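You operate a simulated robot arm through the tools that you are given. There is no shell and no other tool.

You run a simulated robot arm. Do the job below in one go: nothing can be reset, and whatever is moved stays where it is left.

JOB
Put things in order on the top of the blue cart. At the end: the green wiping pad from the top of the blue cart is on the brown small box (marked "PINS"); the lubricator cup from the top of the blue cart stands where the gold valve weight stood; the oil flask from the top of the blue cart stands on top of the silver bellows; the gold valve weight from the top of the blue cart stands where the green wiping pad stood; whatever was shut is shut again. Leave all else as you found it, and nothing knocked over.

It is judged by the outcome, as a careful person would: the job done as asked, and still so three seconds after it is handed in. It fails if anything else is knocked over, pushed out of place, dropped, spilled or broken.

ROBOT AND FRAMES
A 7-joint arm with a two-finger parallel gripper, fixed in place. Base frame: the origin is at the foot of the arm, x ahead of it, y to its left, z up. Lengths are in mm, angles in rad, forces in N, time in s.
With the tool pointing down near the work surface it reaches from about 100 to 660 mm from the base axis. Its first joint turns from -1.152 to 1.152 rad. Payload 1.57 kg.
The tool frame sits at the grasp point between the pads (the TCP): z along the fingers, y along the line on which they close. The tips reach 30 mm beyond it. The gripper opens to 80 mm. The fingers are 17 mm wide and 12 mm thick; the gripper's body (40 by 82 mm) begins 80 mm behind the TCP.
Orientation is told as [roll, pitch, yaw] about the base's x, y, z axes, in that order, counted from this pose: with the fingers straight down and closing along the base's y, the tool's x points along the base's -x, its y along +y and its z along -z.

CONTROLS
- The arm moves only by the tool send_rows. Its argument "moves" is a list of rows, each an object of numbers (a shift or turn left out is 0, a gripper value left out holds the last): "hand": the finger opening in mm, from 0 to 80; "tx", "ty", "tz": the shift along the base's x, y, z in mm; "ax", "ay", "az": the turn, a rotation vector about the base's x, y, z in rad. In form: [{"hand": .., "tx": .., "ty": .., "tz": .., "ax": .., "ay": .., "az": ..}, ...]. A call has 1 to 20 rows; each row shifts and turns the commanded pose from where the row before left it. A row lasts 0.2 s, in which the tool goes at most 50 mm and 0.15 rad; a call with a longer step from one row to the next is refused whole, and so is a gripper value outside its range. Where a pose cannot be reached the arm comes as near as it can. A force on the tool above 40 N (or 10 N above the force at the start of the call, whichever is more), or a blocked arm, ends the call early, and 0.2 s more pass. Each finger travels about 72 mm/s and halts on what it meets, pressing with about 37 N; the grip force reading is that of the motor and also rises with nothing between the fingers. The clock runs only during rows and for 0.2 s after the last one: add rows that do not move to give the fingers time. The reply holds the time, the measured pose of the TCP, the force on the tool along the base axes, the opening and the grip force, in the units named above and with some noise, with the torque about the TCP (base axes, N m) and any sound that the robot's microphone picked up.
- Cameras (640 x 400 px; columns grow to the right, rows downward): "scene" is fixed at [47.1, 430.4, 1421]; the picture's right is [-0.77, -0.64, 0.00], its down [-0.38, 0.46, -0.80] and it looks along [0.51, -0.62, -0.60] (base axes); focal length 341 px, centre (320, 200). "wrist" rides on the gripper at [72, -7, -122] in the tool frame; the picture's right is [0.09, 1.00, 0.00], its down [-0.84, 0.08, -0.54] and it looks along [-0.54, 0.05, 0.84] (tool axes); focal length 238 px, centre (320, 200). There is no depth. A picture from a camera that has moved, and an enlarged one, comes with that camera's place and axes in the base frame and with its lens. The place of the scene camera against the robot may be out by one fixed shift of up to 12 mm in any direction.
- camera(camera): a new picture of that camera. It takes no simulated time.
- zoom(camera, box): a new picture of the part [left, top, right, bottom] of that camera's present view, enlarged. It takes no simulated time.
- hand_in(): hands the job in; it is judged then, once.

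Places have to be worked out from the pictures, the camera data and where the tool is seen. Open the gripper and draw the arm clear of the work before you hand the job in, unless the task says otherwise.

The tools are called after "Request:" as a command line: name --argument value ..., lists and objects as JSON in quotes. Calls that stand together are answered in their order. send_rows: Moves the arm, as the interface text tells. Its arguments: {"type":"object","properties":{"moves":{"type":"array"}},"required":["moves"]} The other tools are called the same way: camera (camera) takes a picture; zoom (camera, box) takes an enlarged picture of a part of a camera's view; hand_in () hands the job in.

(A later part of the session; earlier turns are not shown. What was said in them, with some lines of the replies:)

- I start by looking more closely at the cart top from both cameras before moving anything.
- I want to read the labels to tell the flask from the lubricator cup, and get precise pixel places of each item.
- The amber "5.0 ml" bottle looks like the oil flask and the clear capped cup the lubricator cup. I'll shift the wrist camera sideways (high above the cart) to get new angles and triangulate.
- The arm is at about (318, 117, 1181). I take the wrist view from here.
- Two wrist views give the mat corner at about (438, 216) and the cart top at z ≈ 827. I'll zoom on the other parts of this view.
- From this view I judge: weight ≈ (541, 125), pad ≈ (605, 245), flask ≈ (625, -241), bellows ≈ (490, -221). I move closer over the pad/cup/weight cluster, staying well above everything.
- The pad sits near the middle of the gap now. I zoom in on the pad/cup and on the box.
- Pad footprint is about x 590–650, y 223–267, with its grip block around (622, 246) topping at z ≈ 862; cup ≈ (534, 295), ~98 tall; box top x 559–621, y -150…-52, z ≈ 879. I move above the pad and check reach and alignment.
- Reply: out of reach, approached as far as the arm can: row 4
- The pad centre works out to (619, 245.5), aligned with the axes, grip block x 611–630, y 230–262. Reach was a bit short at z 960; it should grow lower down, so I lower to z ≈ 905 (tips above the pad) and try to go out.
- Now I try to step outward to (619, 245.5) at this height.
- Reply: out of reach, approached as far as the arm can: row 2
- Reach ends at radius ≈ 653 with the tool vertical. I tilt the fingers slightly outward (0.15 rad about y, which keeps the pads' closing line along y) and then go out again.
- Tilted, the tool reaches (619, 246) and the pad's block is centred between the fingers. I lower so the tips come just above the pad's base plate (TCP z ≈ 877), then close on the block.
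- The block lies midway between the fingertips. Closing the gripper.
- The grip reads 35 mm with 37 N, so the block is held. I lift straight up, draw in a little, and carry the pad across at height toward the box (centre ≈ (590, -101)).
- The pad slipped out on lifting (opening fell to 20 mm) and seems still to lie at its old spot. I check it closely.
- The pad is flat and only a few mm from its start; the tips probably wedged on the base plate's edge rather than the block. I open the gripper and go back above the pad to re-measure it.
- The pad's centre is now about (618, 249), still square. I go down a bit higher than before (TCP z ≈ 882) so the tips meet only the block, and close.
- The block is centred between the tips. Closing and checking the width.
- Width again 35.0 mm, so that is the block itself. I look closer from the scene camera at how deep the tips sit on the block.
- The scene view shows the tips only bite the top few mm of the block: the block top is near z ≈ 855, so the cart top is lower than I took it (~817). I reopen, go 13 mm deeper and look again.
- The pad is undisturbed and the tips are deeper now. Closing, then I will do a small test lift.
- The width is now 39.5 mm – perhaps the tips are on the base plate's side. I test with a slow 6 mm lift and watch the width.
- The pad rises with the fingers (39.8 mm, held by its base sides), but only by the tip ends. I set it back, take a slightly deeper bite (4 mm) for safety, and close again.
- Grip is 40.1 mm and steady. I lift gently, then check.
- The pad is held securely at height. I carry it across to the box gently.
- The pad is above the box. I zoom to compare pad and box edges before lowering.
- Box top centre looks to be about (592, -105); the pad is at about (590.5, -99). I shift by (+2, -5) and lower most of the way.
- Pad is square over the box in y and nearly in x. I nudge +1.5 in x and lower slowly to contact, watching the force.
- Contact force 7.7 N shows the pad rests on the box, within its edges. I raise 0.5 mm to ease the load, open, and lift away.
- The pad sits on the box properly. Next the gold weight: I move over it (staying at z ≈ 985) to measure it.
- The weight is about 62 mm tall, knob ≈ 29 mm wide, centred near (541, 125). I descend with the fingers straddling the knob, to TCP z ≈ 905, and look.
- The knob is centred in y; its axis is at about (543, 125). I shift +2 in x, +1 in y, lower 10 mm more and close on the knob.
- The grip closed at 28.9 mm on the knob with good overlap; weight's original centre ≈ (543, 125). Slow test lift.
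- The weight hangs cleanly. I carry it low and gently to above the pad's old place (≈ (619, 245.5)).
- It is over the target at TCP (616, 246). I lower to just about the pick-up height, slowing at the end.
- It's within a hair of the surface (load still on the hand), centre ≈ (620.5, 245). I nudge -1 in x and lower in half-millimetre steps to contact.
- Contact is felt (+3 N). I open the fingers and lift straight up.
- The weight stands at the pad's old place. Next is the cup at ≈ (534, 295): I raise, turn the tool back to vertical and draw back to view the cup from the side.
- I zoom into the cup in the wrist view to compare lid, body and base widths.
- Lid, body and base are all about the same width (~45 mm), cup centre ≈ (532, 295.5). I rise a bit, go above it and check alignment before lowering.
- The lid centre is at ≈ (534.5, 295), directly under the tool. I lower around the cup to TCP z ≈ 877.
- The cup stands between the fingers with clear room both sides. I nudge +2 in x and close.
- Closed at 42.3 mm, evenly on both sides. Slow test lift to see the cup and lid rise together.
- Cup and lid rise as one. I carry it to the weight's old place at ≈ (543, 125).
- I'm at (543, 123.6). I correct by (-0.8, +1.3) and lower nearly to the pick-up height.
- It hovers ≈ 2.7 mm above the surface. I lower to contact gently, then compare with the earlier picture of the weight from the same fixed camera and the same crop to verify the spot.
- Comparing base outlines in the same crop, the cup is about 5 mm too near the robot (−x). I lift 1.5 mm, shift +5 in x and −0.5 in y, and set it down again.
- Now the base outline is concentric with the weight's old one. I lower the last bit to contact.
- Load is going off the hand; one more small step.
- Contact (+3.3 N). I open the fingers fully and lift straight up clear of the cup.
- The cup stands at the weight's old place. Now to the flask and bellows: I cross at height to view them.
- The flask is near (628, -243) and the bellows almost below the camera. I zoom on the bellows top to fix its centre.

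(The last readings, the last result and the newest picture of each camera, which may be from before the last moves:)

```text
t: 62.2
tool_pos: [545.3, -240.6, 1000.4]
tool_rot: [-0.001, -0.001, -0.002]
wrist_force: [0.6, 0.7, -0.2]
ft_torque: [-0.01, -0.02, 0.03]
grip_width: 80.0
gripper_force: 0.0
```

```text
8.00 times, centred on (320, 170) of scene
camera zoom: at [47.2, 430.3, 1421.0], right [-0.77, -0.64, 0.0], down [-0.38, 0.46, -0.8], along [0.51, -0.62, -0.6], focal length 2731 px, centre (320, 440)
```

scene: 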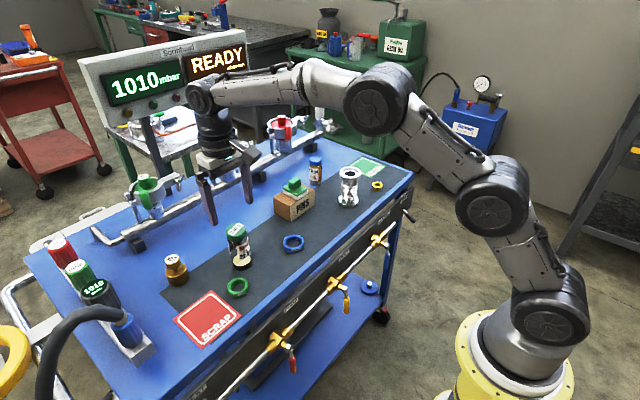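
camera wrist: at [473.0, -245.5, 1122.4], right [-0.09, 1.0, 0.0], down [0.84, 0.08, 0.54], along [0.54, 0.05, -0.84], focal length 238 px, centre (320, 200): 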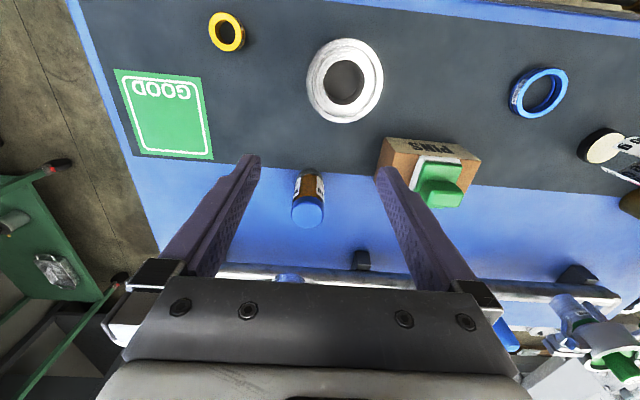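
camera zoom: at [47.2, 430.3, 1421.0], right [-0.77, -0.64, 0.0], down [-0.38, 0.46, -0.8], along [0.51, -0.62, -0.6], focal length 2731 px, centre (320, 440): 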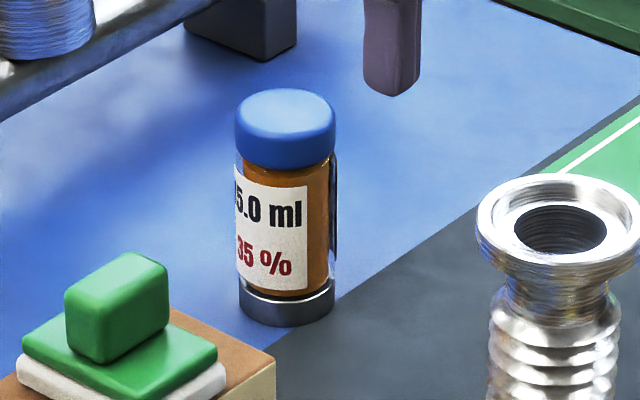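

Bellows top centre ≈ (493, -225.5), top z ≈ 928, outer ≈ 56 mm with a 30 mm hole; flask ≈ 36 mm wide, 85 mm tall. I tilt the tool outward 0.2 rad and go closer to the flask for a better fix.

Request:
send_rows --moves '[{"ay": -0.1, "tx": 10, "ty": -2}, {"ay": -0.1, "tx": 20, "ty": -2, "tz": -10}, {"tx": 20, "tz": -20}, {}]'

Request:
camera --camera "wrist"

Request:
zoom --camera "wrist" --box '[260, 90, 380, 210]'

```text
t: 63.2
tool_pos: [597.5, -241.8, 972.3]
tool_rot: [-0.001, -0.2, -0.002]
wrist_force: [-0.9, 0.1, 0.0]
ft_torque: [0.02, 0.01, -0.01]
grip_width: 79.7
gripper_force: 0.0
```

```text
taken
camera wrist: at [502.9, -247.5, 1076.1], right [-0.09, 1.0, -0.02], down [0.71, 0.08, 0.7], along [0.7, 0.05, -0.72], focal length 238 px, centre (320, 200)
```

wrist: 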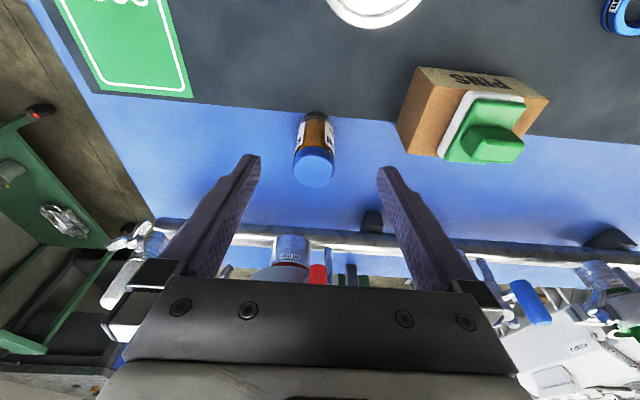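

```text
3.33 times, centred on (320, 150) of wrist
camera zoom: at [502.9, -247.5, 1076.1], right [-0.09, 1.0, -0.02], down [0.71, 0.08, 0.7], along [0.7, 0.05, -0.72], focal length 794 px, centre (320, 367)
```

zoom: 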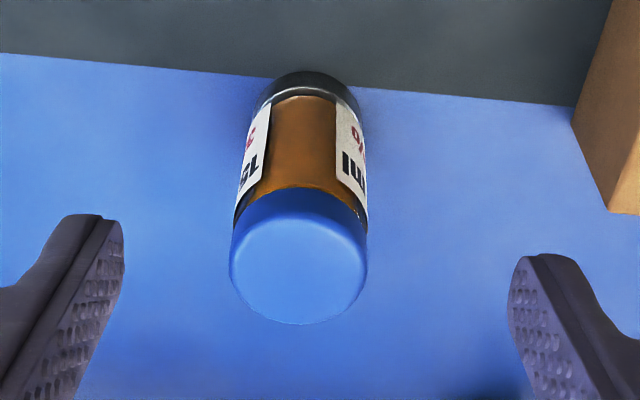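

Flask centre ≈ (629.5, -245.5). I move out and down with the open fingers straddling it, to TCP ≈ (627, -245.5, 881).

Request:
send_rows --moves '[{"tx": 8, "ty": -3, "tz": -20}, {"tx": 8, "ty": -2, "tz": -25}, {"tx": 7, "tz": -25}, {"tx": 6, "tz": -20}, {}]'

Request:
camera --camera "wrist"

Request:
zoom --camera "wrist" --box '[240, 100, 400, 260]'

Request:
zoom --camera "scene" --box '[280, 135, 350, 205]'

```text
t: 64.4
tool_pos: [625.9, -246.3, 880.4]
tool_rot: [0.0, -0.2, 0.0]
wrist_force: [-0.3, 0.1, -0.7]
ft_torque: [-0.01, -0.03, 0.0]
grip_width: 80.0
gripper_force: 0.1
```

```text
taken
camera wrist: at [532.2, -251.9, 986.2], right [-0.09, 1.0, -0.02], down [0.71, 0.08, 0.7], along [0.7, 0.05, -0.72], focal length 238 px, centre (320, 200)
```

wrist: 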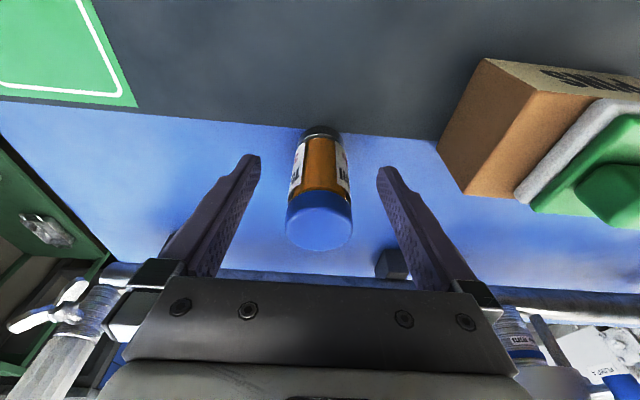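

```text
2.50 times, centred on (320, 180) of wrist
camera zoom: at [532.2, -251.9, 986.2], right [-0.09, 1.0, -0.02], down [0.71, 0.08, 0.7], along [0.7, 0.05, -0.72], focal length 596 px, centre (320, 250)
```

zoom: 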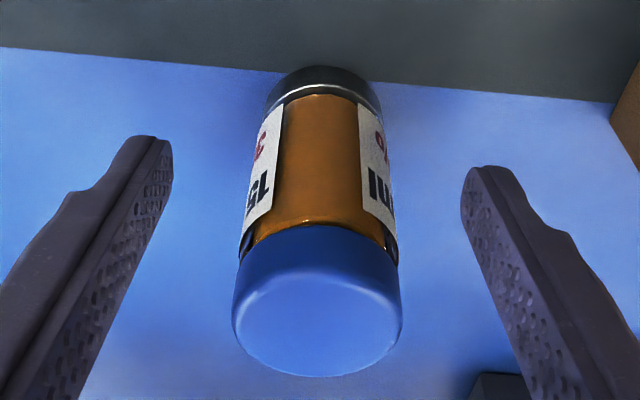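

```text
5.71 times, centred on (315, 170) of scene
camera zoom: at [47.2, 430.4, 1421.0], right [-0.77, -0.64, 0.0], down [-0.38, 0.46, -0.8], along [0.51, -0.62, -0.6], focal length 1951 px, centre (349, 371)
```

zoom: 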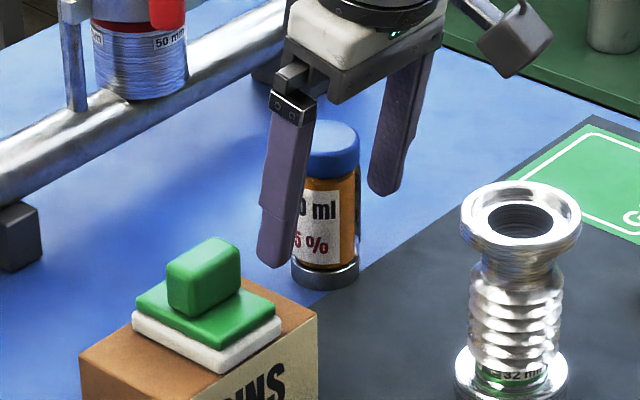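

The flask is centred between the fingers. Closing on it.

Request:
send_rows --moves '[{"hand": 15}, {}, {}, {}, {}]'

Request:
zoom --camera "wrist" --box '[240, 100, 400, 260]'

Request:
zoom --camera "scene" --box '[280, 135, 350, 205]'

```text
t: 65.6
tool_pos: [626.4, -245.7, 880.3]
tool_rot: [0.0, -0.2, -0.001]
wrist_force: [1.1, -0.6, -0.3]
ft_torque: [0.0, -0.02, 0.04]
grip_width: 36.5
gripper_force: 36.9
```

```text
2.50 times, centred on (320, 180) of wrist
camera zoom: at [532.0, -252.1, 986.5], right [-0.09, 1.0, -0.02], down [0.71, 0.08, 0.7], along [0.7, 0.05, -0.72], focal length 596 px, centre (320, 250)
```

zoom: 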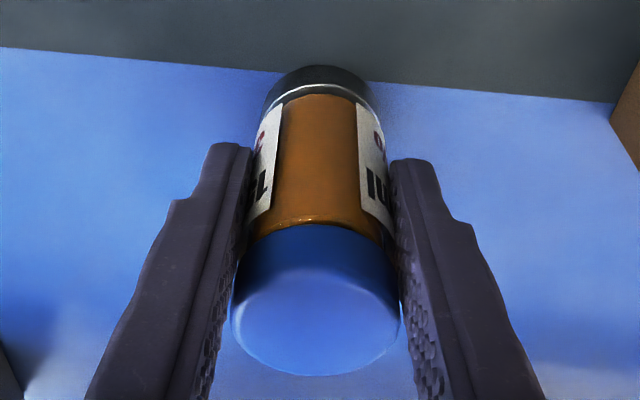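

```text
5.71 times, centred on (315, 170) of scene
camera zoom: at [47.1, 430.3, 1421.0], right [-0.77, -0.64, 0.0], down [-0.38, 0.46, -0.8], along [0.51, -0.62, -0.6], focal length 1951 px, centre (349, 371)
```

zoom: 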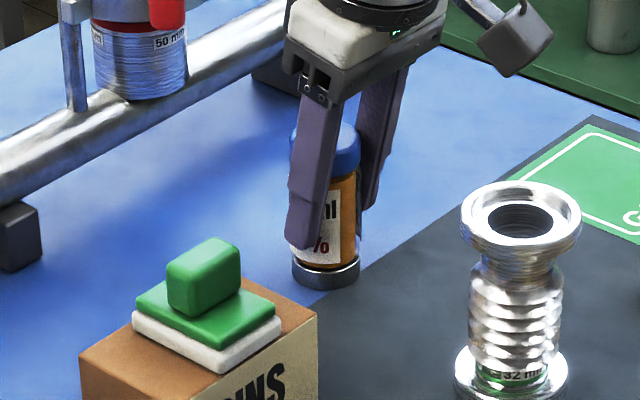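

Closed at 36.5 mm. Slow test lift.

Request:
send_rows --moves '[{"tz": 1.5}, {"tz": 2.5}, {"tz": 4}, {"tz": 6}, {}]'

Request:
zoom --camera "scene" --box '[280, 135, 350, 205]'

Request:
zoom --camera "wrist" --box '[240, 100, 400, 260]'

```text
t: 66.8
tool_pos: [624.6, -245.7, 895.5]
tool_rot: [0.0, -0.199, -0.001]
wrist_force: [-0.1, 0.9, -0.6]
ft_torque: [0.0, 0.01, 0.04]
grip_width: 36.5
gripper_force: 37.0
```

```text
5.71 times, centred on (315, 170) of scene
camera zoom: at [47.2, 430.3, 1421.0], right [-0.77, -0.64, 0.0], down [-0.38, 0.46, -0.8], along [0.51, -0.62, -0.6], focal length 1951 px, centre (349, 371)
```

zoom: 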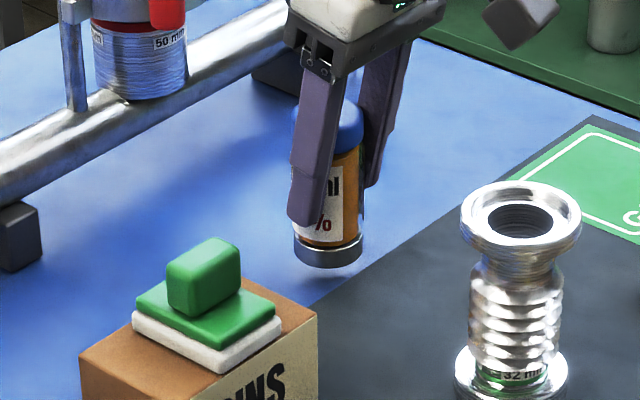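

```text
2.50 times, centred on (320, 180) of wrist
camera zoom: at [530.6, -252.7, 1001.1], right [-0.09, 1.0, -0.02], down [0.71, 0.08, 0.7], along [0.7, 0.05, -0.72], focal length 596 px, centre (320, 250)
```

zoom: 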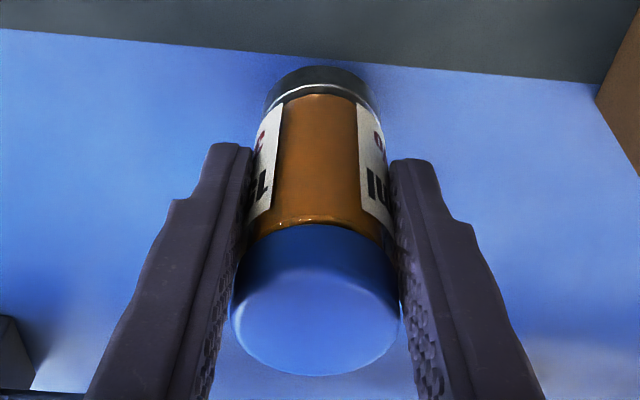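

The flask is held firmly. I raise and draw it in so its bottom clears the bellows, then bring it over the bellows with ≈ 20 mm clearance.

Request:
send_rows --moves '[{"tz": 15, "tx": -5}, {"tz": 28, "tx": -12}, {"tz": 32, "tx": -15}, {"tz": 28, "tx": -15, "ty": 2}, {"tz": 10, "tx": -25, "ty": 5}, {"tx": -30, "ty": 6}, {"tx": -20, "ty": 5}, {"tx": -10, "ty": 2}, {"tx": -3}, {}]'

Request:
camera --camera "wrist"

Request:
zoom --camera "wrist" --box '[240, 70, 400, 230]'

Request:
zoom --camera "scene" --box '[300, 110, 400, 215]'

```text
t: 69.0
tool_pos: [491.2, -226.5, 1008.6]
tool_rot: [0.0, -0.2, 0.0]
wrist_force: [-0.1, -0.2, -1.0]
ft_torque: [0.01, -0.02, 0.02]
grip_width: 36.3
gripper_force: 37.0
```

```text
taken
camera wrist: at [396.1, -232.5, 1113.4], right [-0.09, 1.0, -0.02], down [0.71, 0.08, 0.7], along [0.7, 0.05, -0.72], focal length 238 px, centre (320, 200)
```

wrist: 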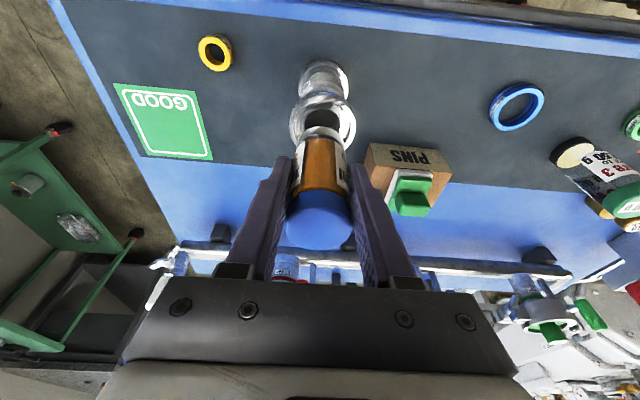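

```text
2.50 times, centred on (320, 150) of wrist
camera zoom: at [396.1, -232.5, 1113.4], right [-0.09, 1.0, -0.02], down [0.71, 0.08, 0.7], along [0.7, 0.05, -0.72], focal length 596 px, centre (320, 325)
```

zoom: 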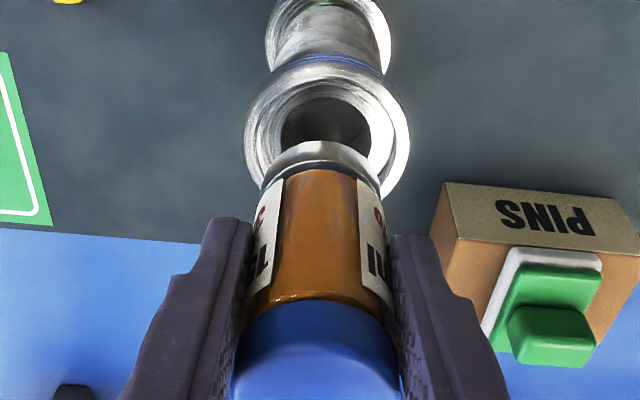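

```text
3.81 times, centred on (350, 162) of scene
camera zoom: at [47.2, 430.4, 1421.0], right [-0.77, -0.64, 0.0], down [-0.38, 0.46, -0.8], along [0.51, -0.62, -0.6], focal length 1301 px, centre (206, 343)
```

zoom: 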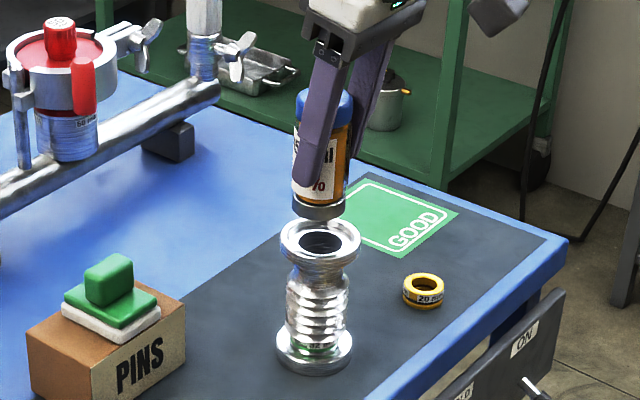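

By both cameras the flask sits ≈ 3 mm too far in x and ≈ 1 mm in y off the bellows axis. I correct by (-3, +1), lower 17 mm, and re-check.

Request:
send_rows --moves '[{"tx": -1.5, "ty": 0.5, "tz": -4}, {"tx": -1.5, "ty": 0.5, "tz": -5}, {"tz": -5}, {"tz": -3}, {}]'

Request:
zoom --camera "wrist" --box '[260, 80, 380, 180]'

Request:
zoom --camera "scene" --box '[320, 130, 380, 205]'

```text
t: 70.2
tool_pos: [487.2, -225.6, 990.7]
tool_rot: [0.0, -0.2, -0.001]
wrist_force: [-0.5, 0.0, -0.7]
ft_torque: [0.02, -0.02, 0.0]
grip_width: 36.6
gripper_force: 37.2
```

```text
4.00 times, centred on (320, 130) of wrist
camera zoom: at [393.0, -232.1, 1096.0], right [-0.09, 1.0, -0.02], down [0.71, 0.08, 0.7], along [0.7, 0.05, -0.72], focal length 953 px, centre (320, 480)
```

zoom: 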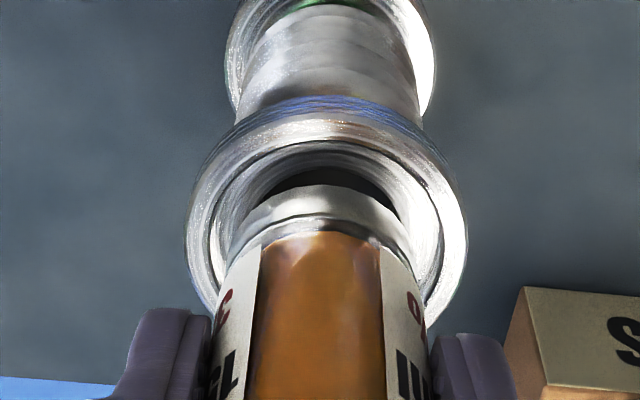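

```text
5.33 times, centred on (350, 168) of scene
camera zoom: at [47.2, 430.3, 1421.0], right [-0.77, -0.64, 0.0], down [-0.38, 0.46, -0.8], along [0.51, -0.62, -0.6], focal length 1821 px, centre (160, 373)
```

zoom: 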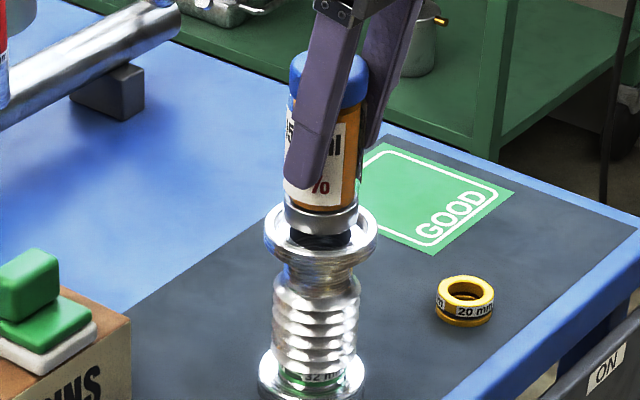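

Both views now put the flask on the bellows axis within about 1 mm. I lower in small steps watching for contact.

Request:
send_rows --moves '[{"ty": 0.5, "tz": -2}, {"tz": -2}, {"tz": -1.5}, {"tz": -1}, {}]'

Request:
zoom --camera "scene" --box '[330, 145, 370, 195]'

Request:
zoom --camera "wrist" --box '[260, 80, 380, 180]'

```text
t: 71.4
tool_pos: [486.9, -224.0, 985.6]
tool_rot: [-0.001, -0.199, -0.001]
wrist_force: [-0.2, 0.2, -1.2]
ft_torque: [0.05, 0.03, 0.0]
grip_width: 36.6
gripper_force: 36.6
```

```text
8.00 times, centred on (350, 170) of scene
camera zoom: at [47.2, 430.3, 1421.0], right [-0.77, -0.64, 0.0], down [-0.38, 0.46, -0.8], along [0.51, -0.62, -0.6], focal length 2731 px, centre (80, 440)
```

zoom: 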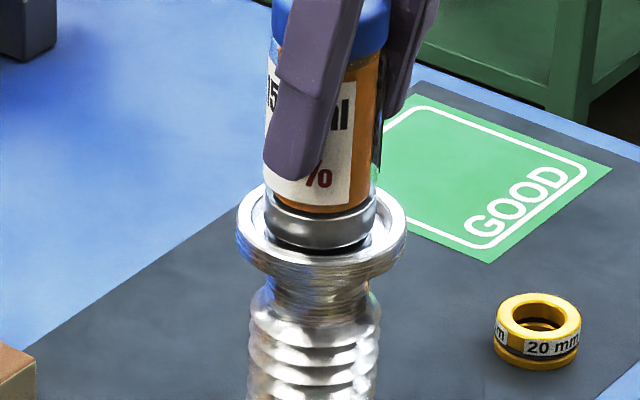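

```text
4.00 times, centred on (320, 130) of wrist
camera zoom: at [393.0, -231.4, 1090.0], right [-0.09, 1.0, -0.02], down [0.71, 0.08, 0.7], along [0.7, 0.05, -0.72], focal length 953 px, centre (320, 480)
```

zoom: 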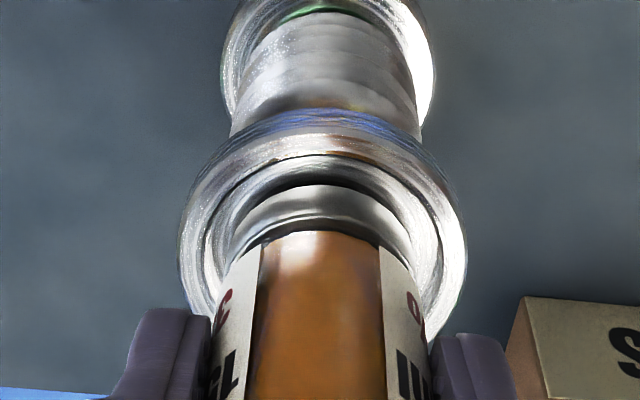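

Still a small gap, nicely centred. Continuing down in fine steps.

Request:
send_rows --moves '[{"tz": -1}, {"tz": -0.7}, {"tz": -0.7}, {}]'

```text
t: 72.4
tool_pos: [488.6, -223.9, 981.9]
tool_rot: [-0.001, -0.201, -0.001]
wrist_force: [-0.1, 0.0, -1.2]
ft_torque: [-0.01, 0.01, 0.0]
grip_width: 36.8
gripper_force: 36.2
```

No contact yet (force still about −1 N). A further few small steps.

Request:
send_rows --moves '[{"tz": -0.7}, {"tz": -0.7}, {}]'

Request:
zoom --camera "scene" --box '[330, 145, 370, 195]'

Request:
zoom --camera "wrist" --box '[260, 80, 380, 180]'

```text
t: 73.2
tool_pos: [489.0, -226.0, 980.7]
tool_rot: [0.0, -0.2, 0.001]
wrist_force: [-0.7, 0.7, 1.0]
ft_torque: [0.03, 0.03, -0.02]
grip_width: 36.4
gripper_force: 36.7
```

```text
8.00 times, centred on (350, 170) of scene
camera zoom: at [47.1, 430.4, 1421.0], right [-0.77, -0.64, 0.0], down [-0.38, 0.46, -0.8], along [0.51, -0.62, -0.6], focal length 2731 px, centre (80, 440)
```

zoom: 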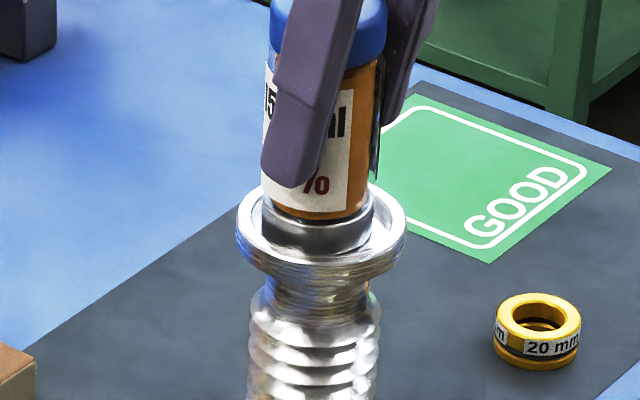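

```text
4.00 times, centred on (320, 130) of wrist
camera zoom: at [393.9, -231.6, 1086.7], right [-0.09, 1.0, -0.02], down [0.71, 0.08, 0.7], along [0.7, 0.05, -0.72], focal length 953 px, centre (320, 480)
```

zoom: 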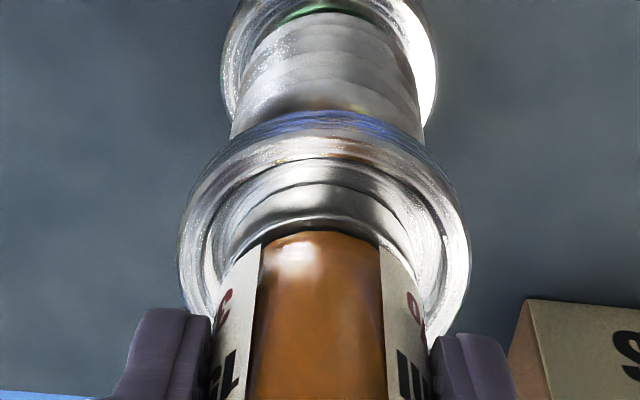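

The load is coming off (+1 N). One more half-step to seat it.

Request:
send_rows --moves '[{"tz": -0.5}, {}]'

```text
t: 73.8
tool_pos: [488.2, -224.6, 981.0]
tool_rot: [0.0, -0.202, -0.002]
wrist_force: [-0.1, -0.6, 2.2]
ft_torque: [0.01, -0.07, -0.02]
grip_width: 36.4
gripper_force: 36.6
```

Seated (+2.2 N). I open the fingers in small stages and look before moving away.

Request:
send_rows --moves '[{"hand": 39}, {}, {"hand": 46}, {}, {"hand": 60}, {}, {}]'

Request:
zoom --camera "scene" --box '[325, 135, 375, 200]'

Request:
camera --camera "wrist"

```text
t: 75.4
tool_pos: [487.8, -225.1, 981.8]
tool_rot: [-0.001, -0.202, 0.001]
wrist_force: [0.5, -0.4, 0.1]
ft_torque: [0.0, 0.0, -0.01]
grip_width: 60.3
gripper_force: 0.0
```

```text
6.15 times, centred on (350, 168) of scene
camera zoom: at [47.1, 430.4, 1421.0], right [-0.77, -0.64, 0.0], down [-0.38, 0.46, -0.8], along [0.51, -0.62, -0.6], focal length 2101 px, centre (135, 400)
```

zoom: 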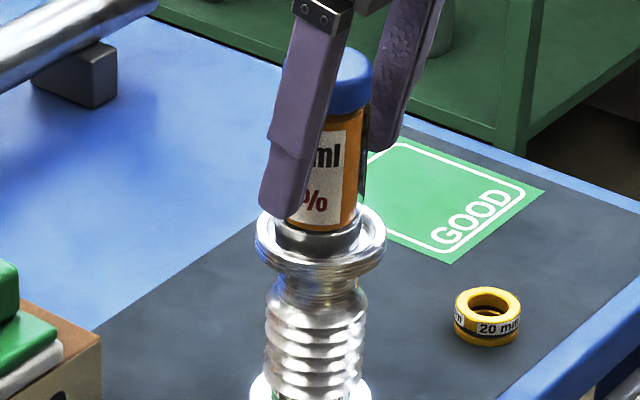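

```text
taken
camera wrist: at [393.4, -231.3, 1086.2], right [-0.09, 1.0, -0.02], down [0.71, 0.08, 0.7], along [0.7, 0.05, -0.72], focal length 238 px, centre (320, 200)
```

wrist: 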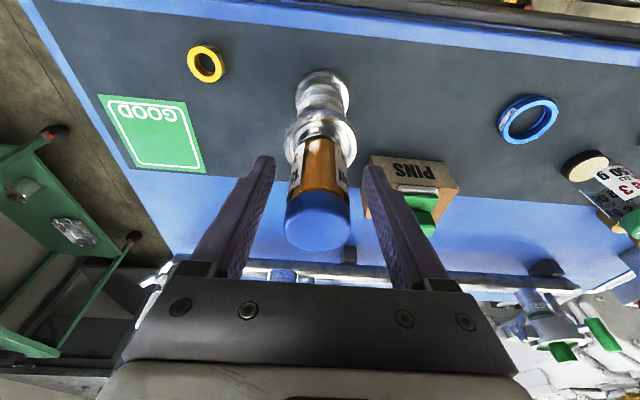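

The flask stands upright and centred on the bellows. I open fully, rise straight up past the cap, then draw the arm back.

Request:
send_rows --moves '[{"hand": 80}, {"tz": 5}, {"tz": 15}, {"tz": 25}, {"tz": 35}, {"tz": 40}, {"tz": 30, "tx": -10}, {"tx": -30, "ay": 0.1}, {"tx": -40, "ty": 20, "ay": 0.1}, {"tx": -20, "ty": 40, "tz": 20}, {"tx": -5, "ty": 40, "tz": 20}, {}]'

Request:
camera --camera "scene"

Request:
camera --camera "wrist"

```text
t: 78.0
tool_pos: [381.4, -125.7, 1169.2]
tool_rot: [0.0, 0.001, 0.0]
wrist_force: [1.0, -0.3, 0.8]
ft_torque: [-0.02, 0.0, 0.02]
grip_width: 80.3
gripper_force: 0.0
```

```text
taken
```

scene: 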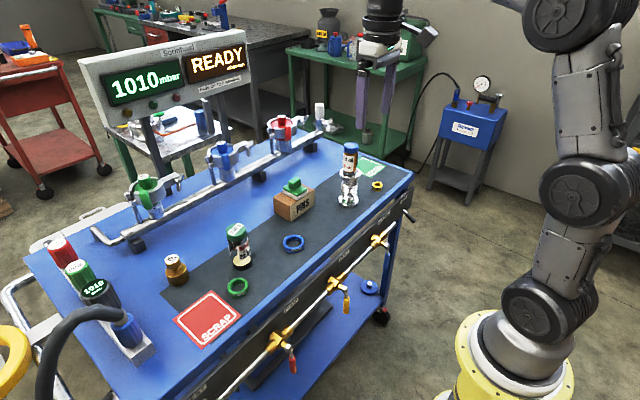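

```text
taken
camera wrist: at [309.8, -131.9, 1291.3], right [-0.09, 1.0, 0.0], down [0.84, 0.08, 0.54], along [0.54, 0.05, -0.84], focal length 238 px, centre (320, 200)
```

wrist: 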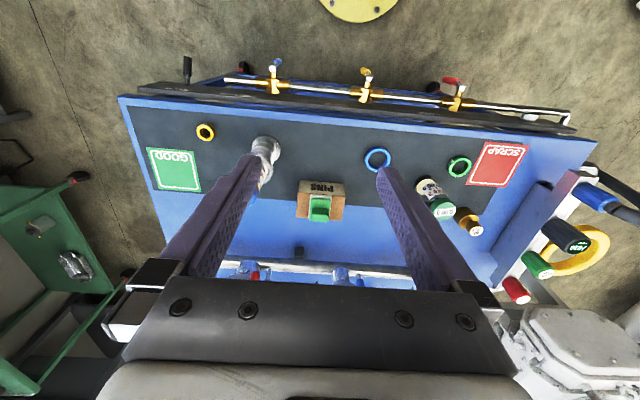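

Everything appears in place with the arm clear. I zoom in once more to confirm each item stands upright and nothing else moved.

Request:
zoom --camera "scene" --box '[260, 130, 400, 230]'

Request:
zoom --camera "scene" --box '[130, 215, 310, 345]'

Request:
zoom --camera "scene" --box '[80, 20, 340, 183]'

```text
4.00 times, centred on (330, 180) of scene
camera zoom: at [47.1, 430.4, 1421.0], right [-0.77, -0.64, 0.0], down [-0.38, 0.46, -0.8], along [0.51, -0.62, -0.6], focal length 1366 px, centre (280, 280)
```

zoom: 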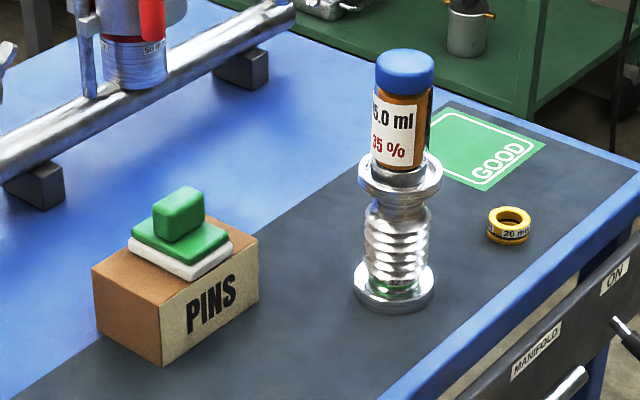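

```text
3.08 times, centred on (220, 280) of scene
camera zoom: at [47.1, 430.4, 1421.0], right [-0.77, -0.64, 0.0], down [-0.38, 0.46, -0.8], along [0.51, -0.62, -0.6], focal length 1050 px, centre (628, -46)
```

zoom: 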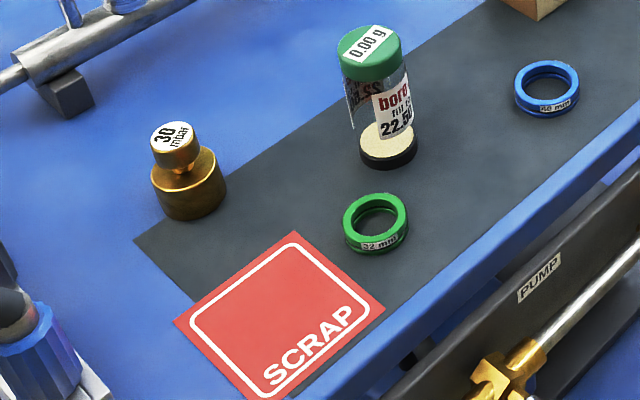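

```text
2.45 times, centred on (210, 102) of scene
camera zoom: at [47.1, 430.4, 1421.0], right [-0.77, -0.64, 0.0], down [-0.38, 0.46, -0.8], along [0.51, -0.62, -0.6], focal length 838 px, centre (590, 442)
```

zoom: 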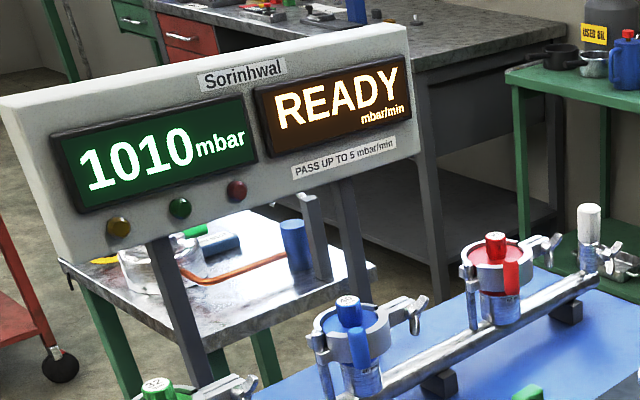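

Pad on the box, weight at the pad's old place, cup at the weight's old place, and the flask upright on the bellows. The bellows base, box and green ring have not moved, nothing was opened, and the gripper is open and clear. I hand in the job.

Request:
hand_in

```text
The job is handed in.
```

The job is done and handed in. The last scene pictures show all four items standing as asked:

- **Green wiping pad:** it lies flat on top of the "PINS" box. On the first try it slipped from the fingers and slid about 3 mm before I got a firm grip. It did not fall or tip.
- **Gold valve weight:** it stands where the pad stood, within about 3 mm of the pad's old centre.
- **Lubricator cup:** it stands where the weight stood. I checked it against the earlier picture of the weight from the same camera, and the outlines were within about 1 mm. No label names the cup or the flask. I took the clear green-capped cup ("bore 3, fill to 22.50 g") to be the lubricator cup and the amber "5.0 ml" bottle with the blue cap to be the oil flask.
- **Oil flask:** it stands upright and centred on top of the silver bellows, which did not move.

I opened nothing, and the caps on the cup and flask stayed on. I saw nothing else moved or knocked over. The gripper is open and the arm is clear of the cart.
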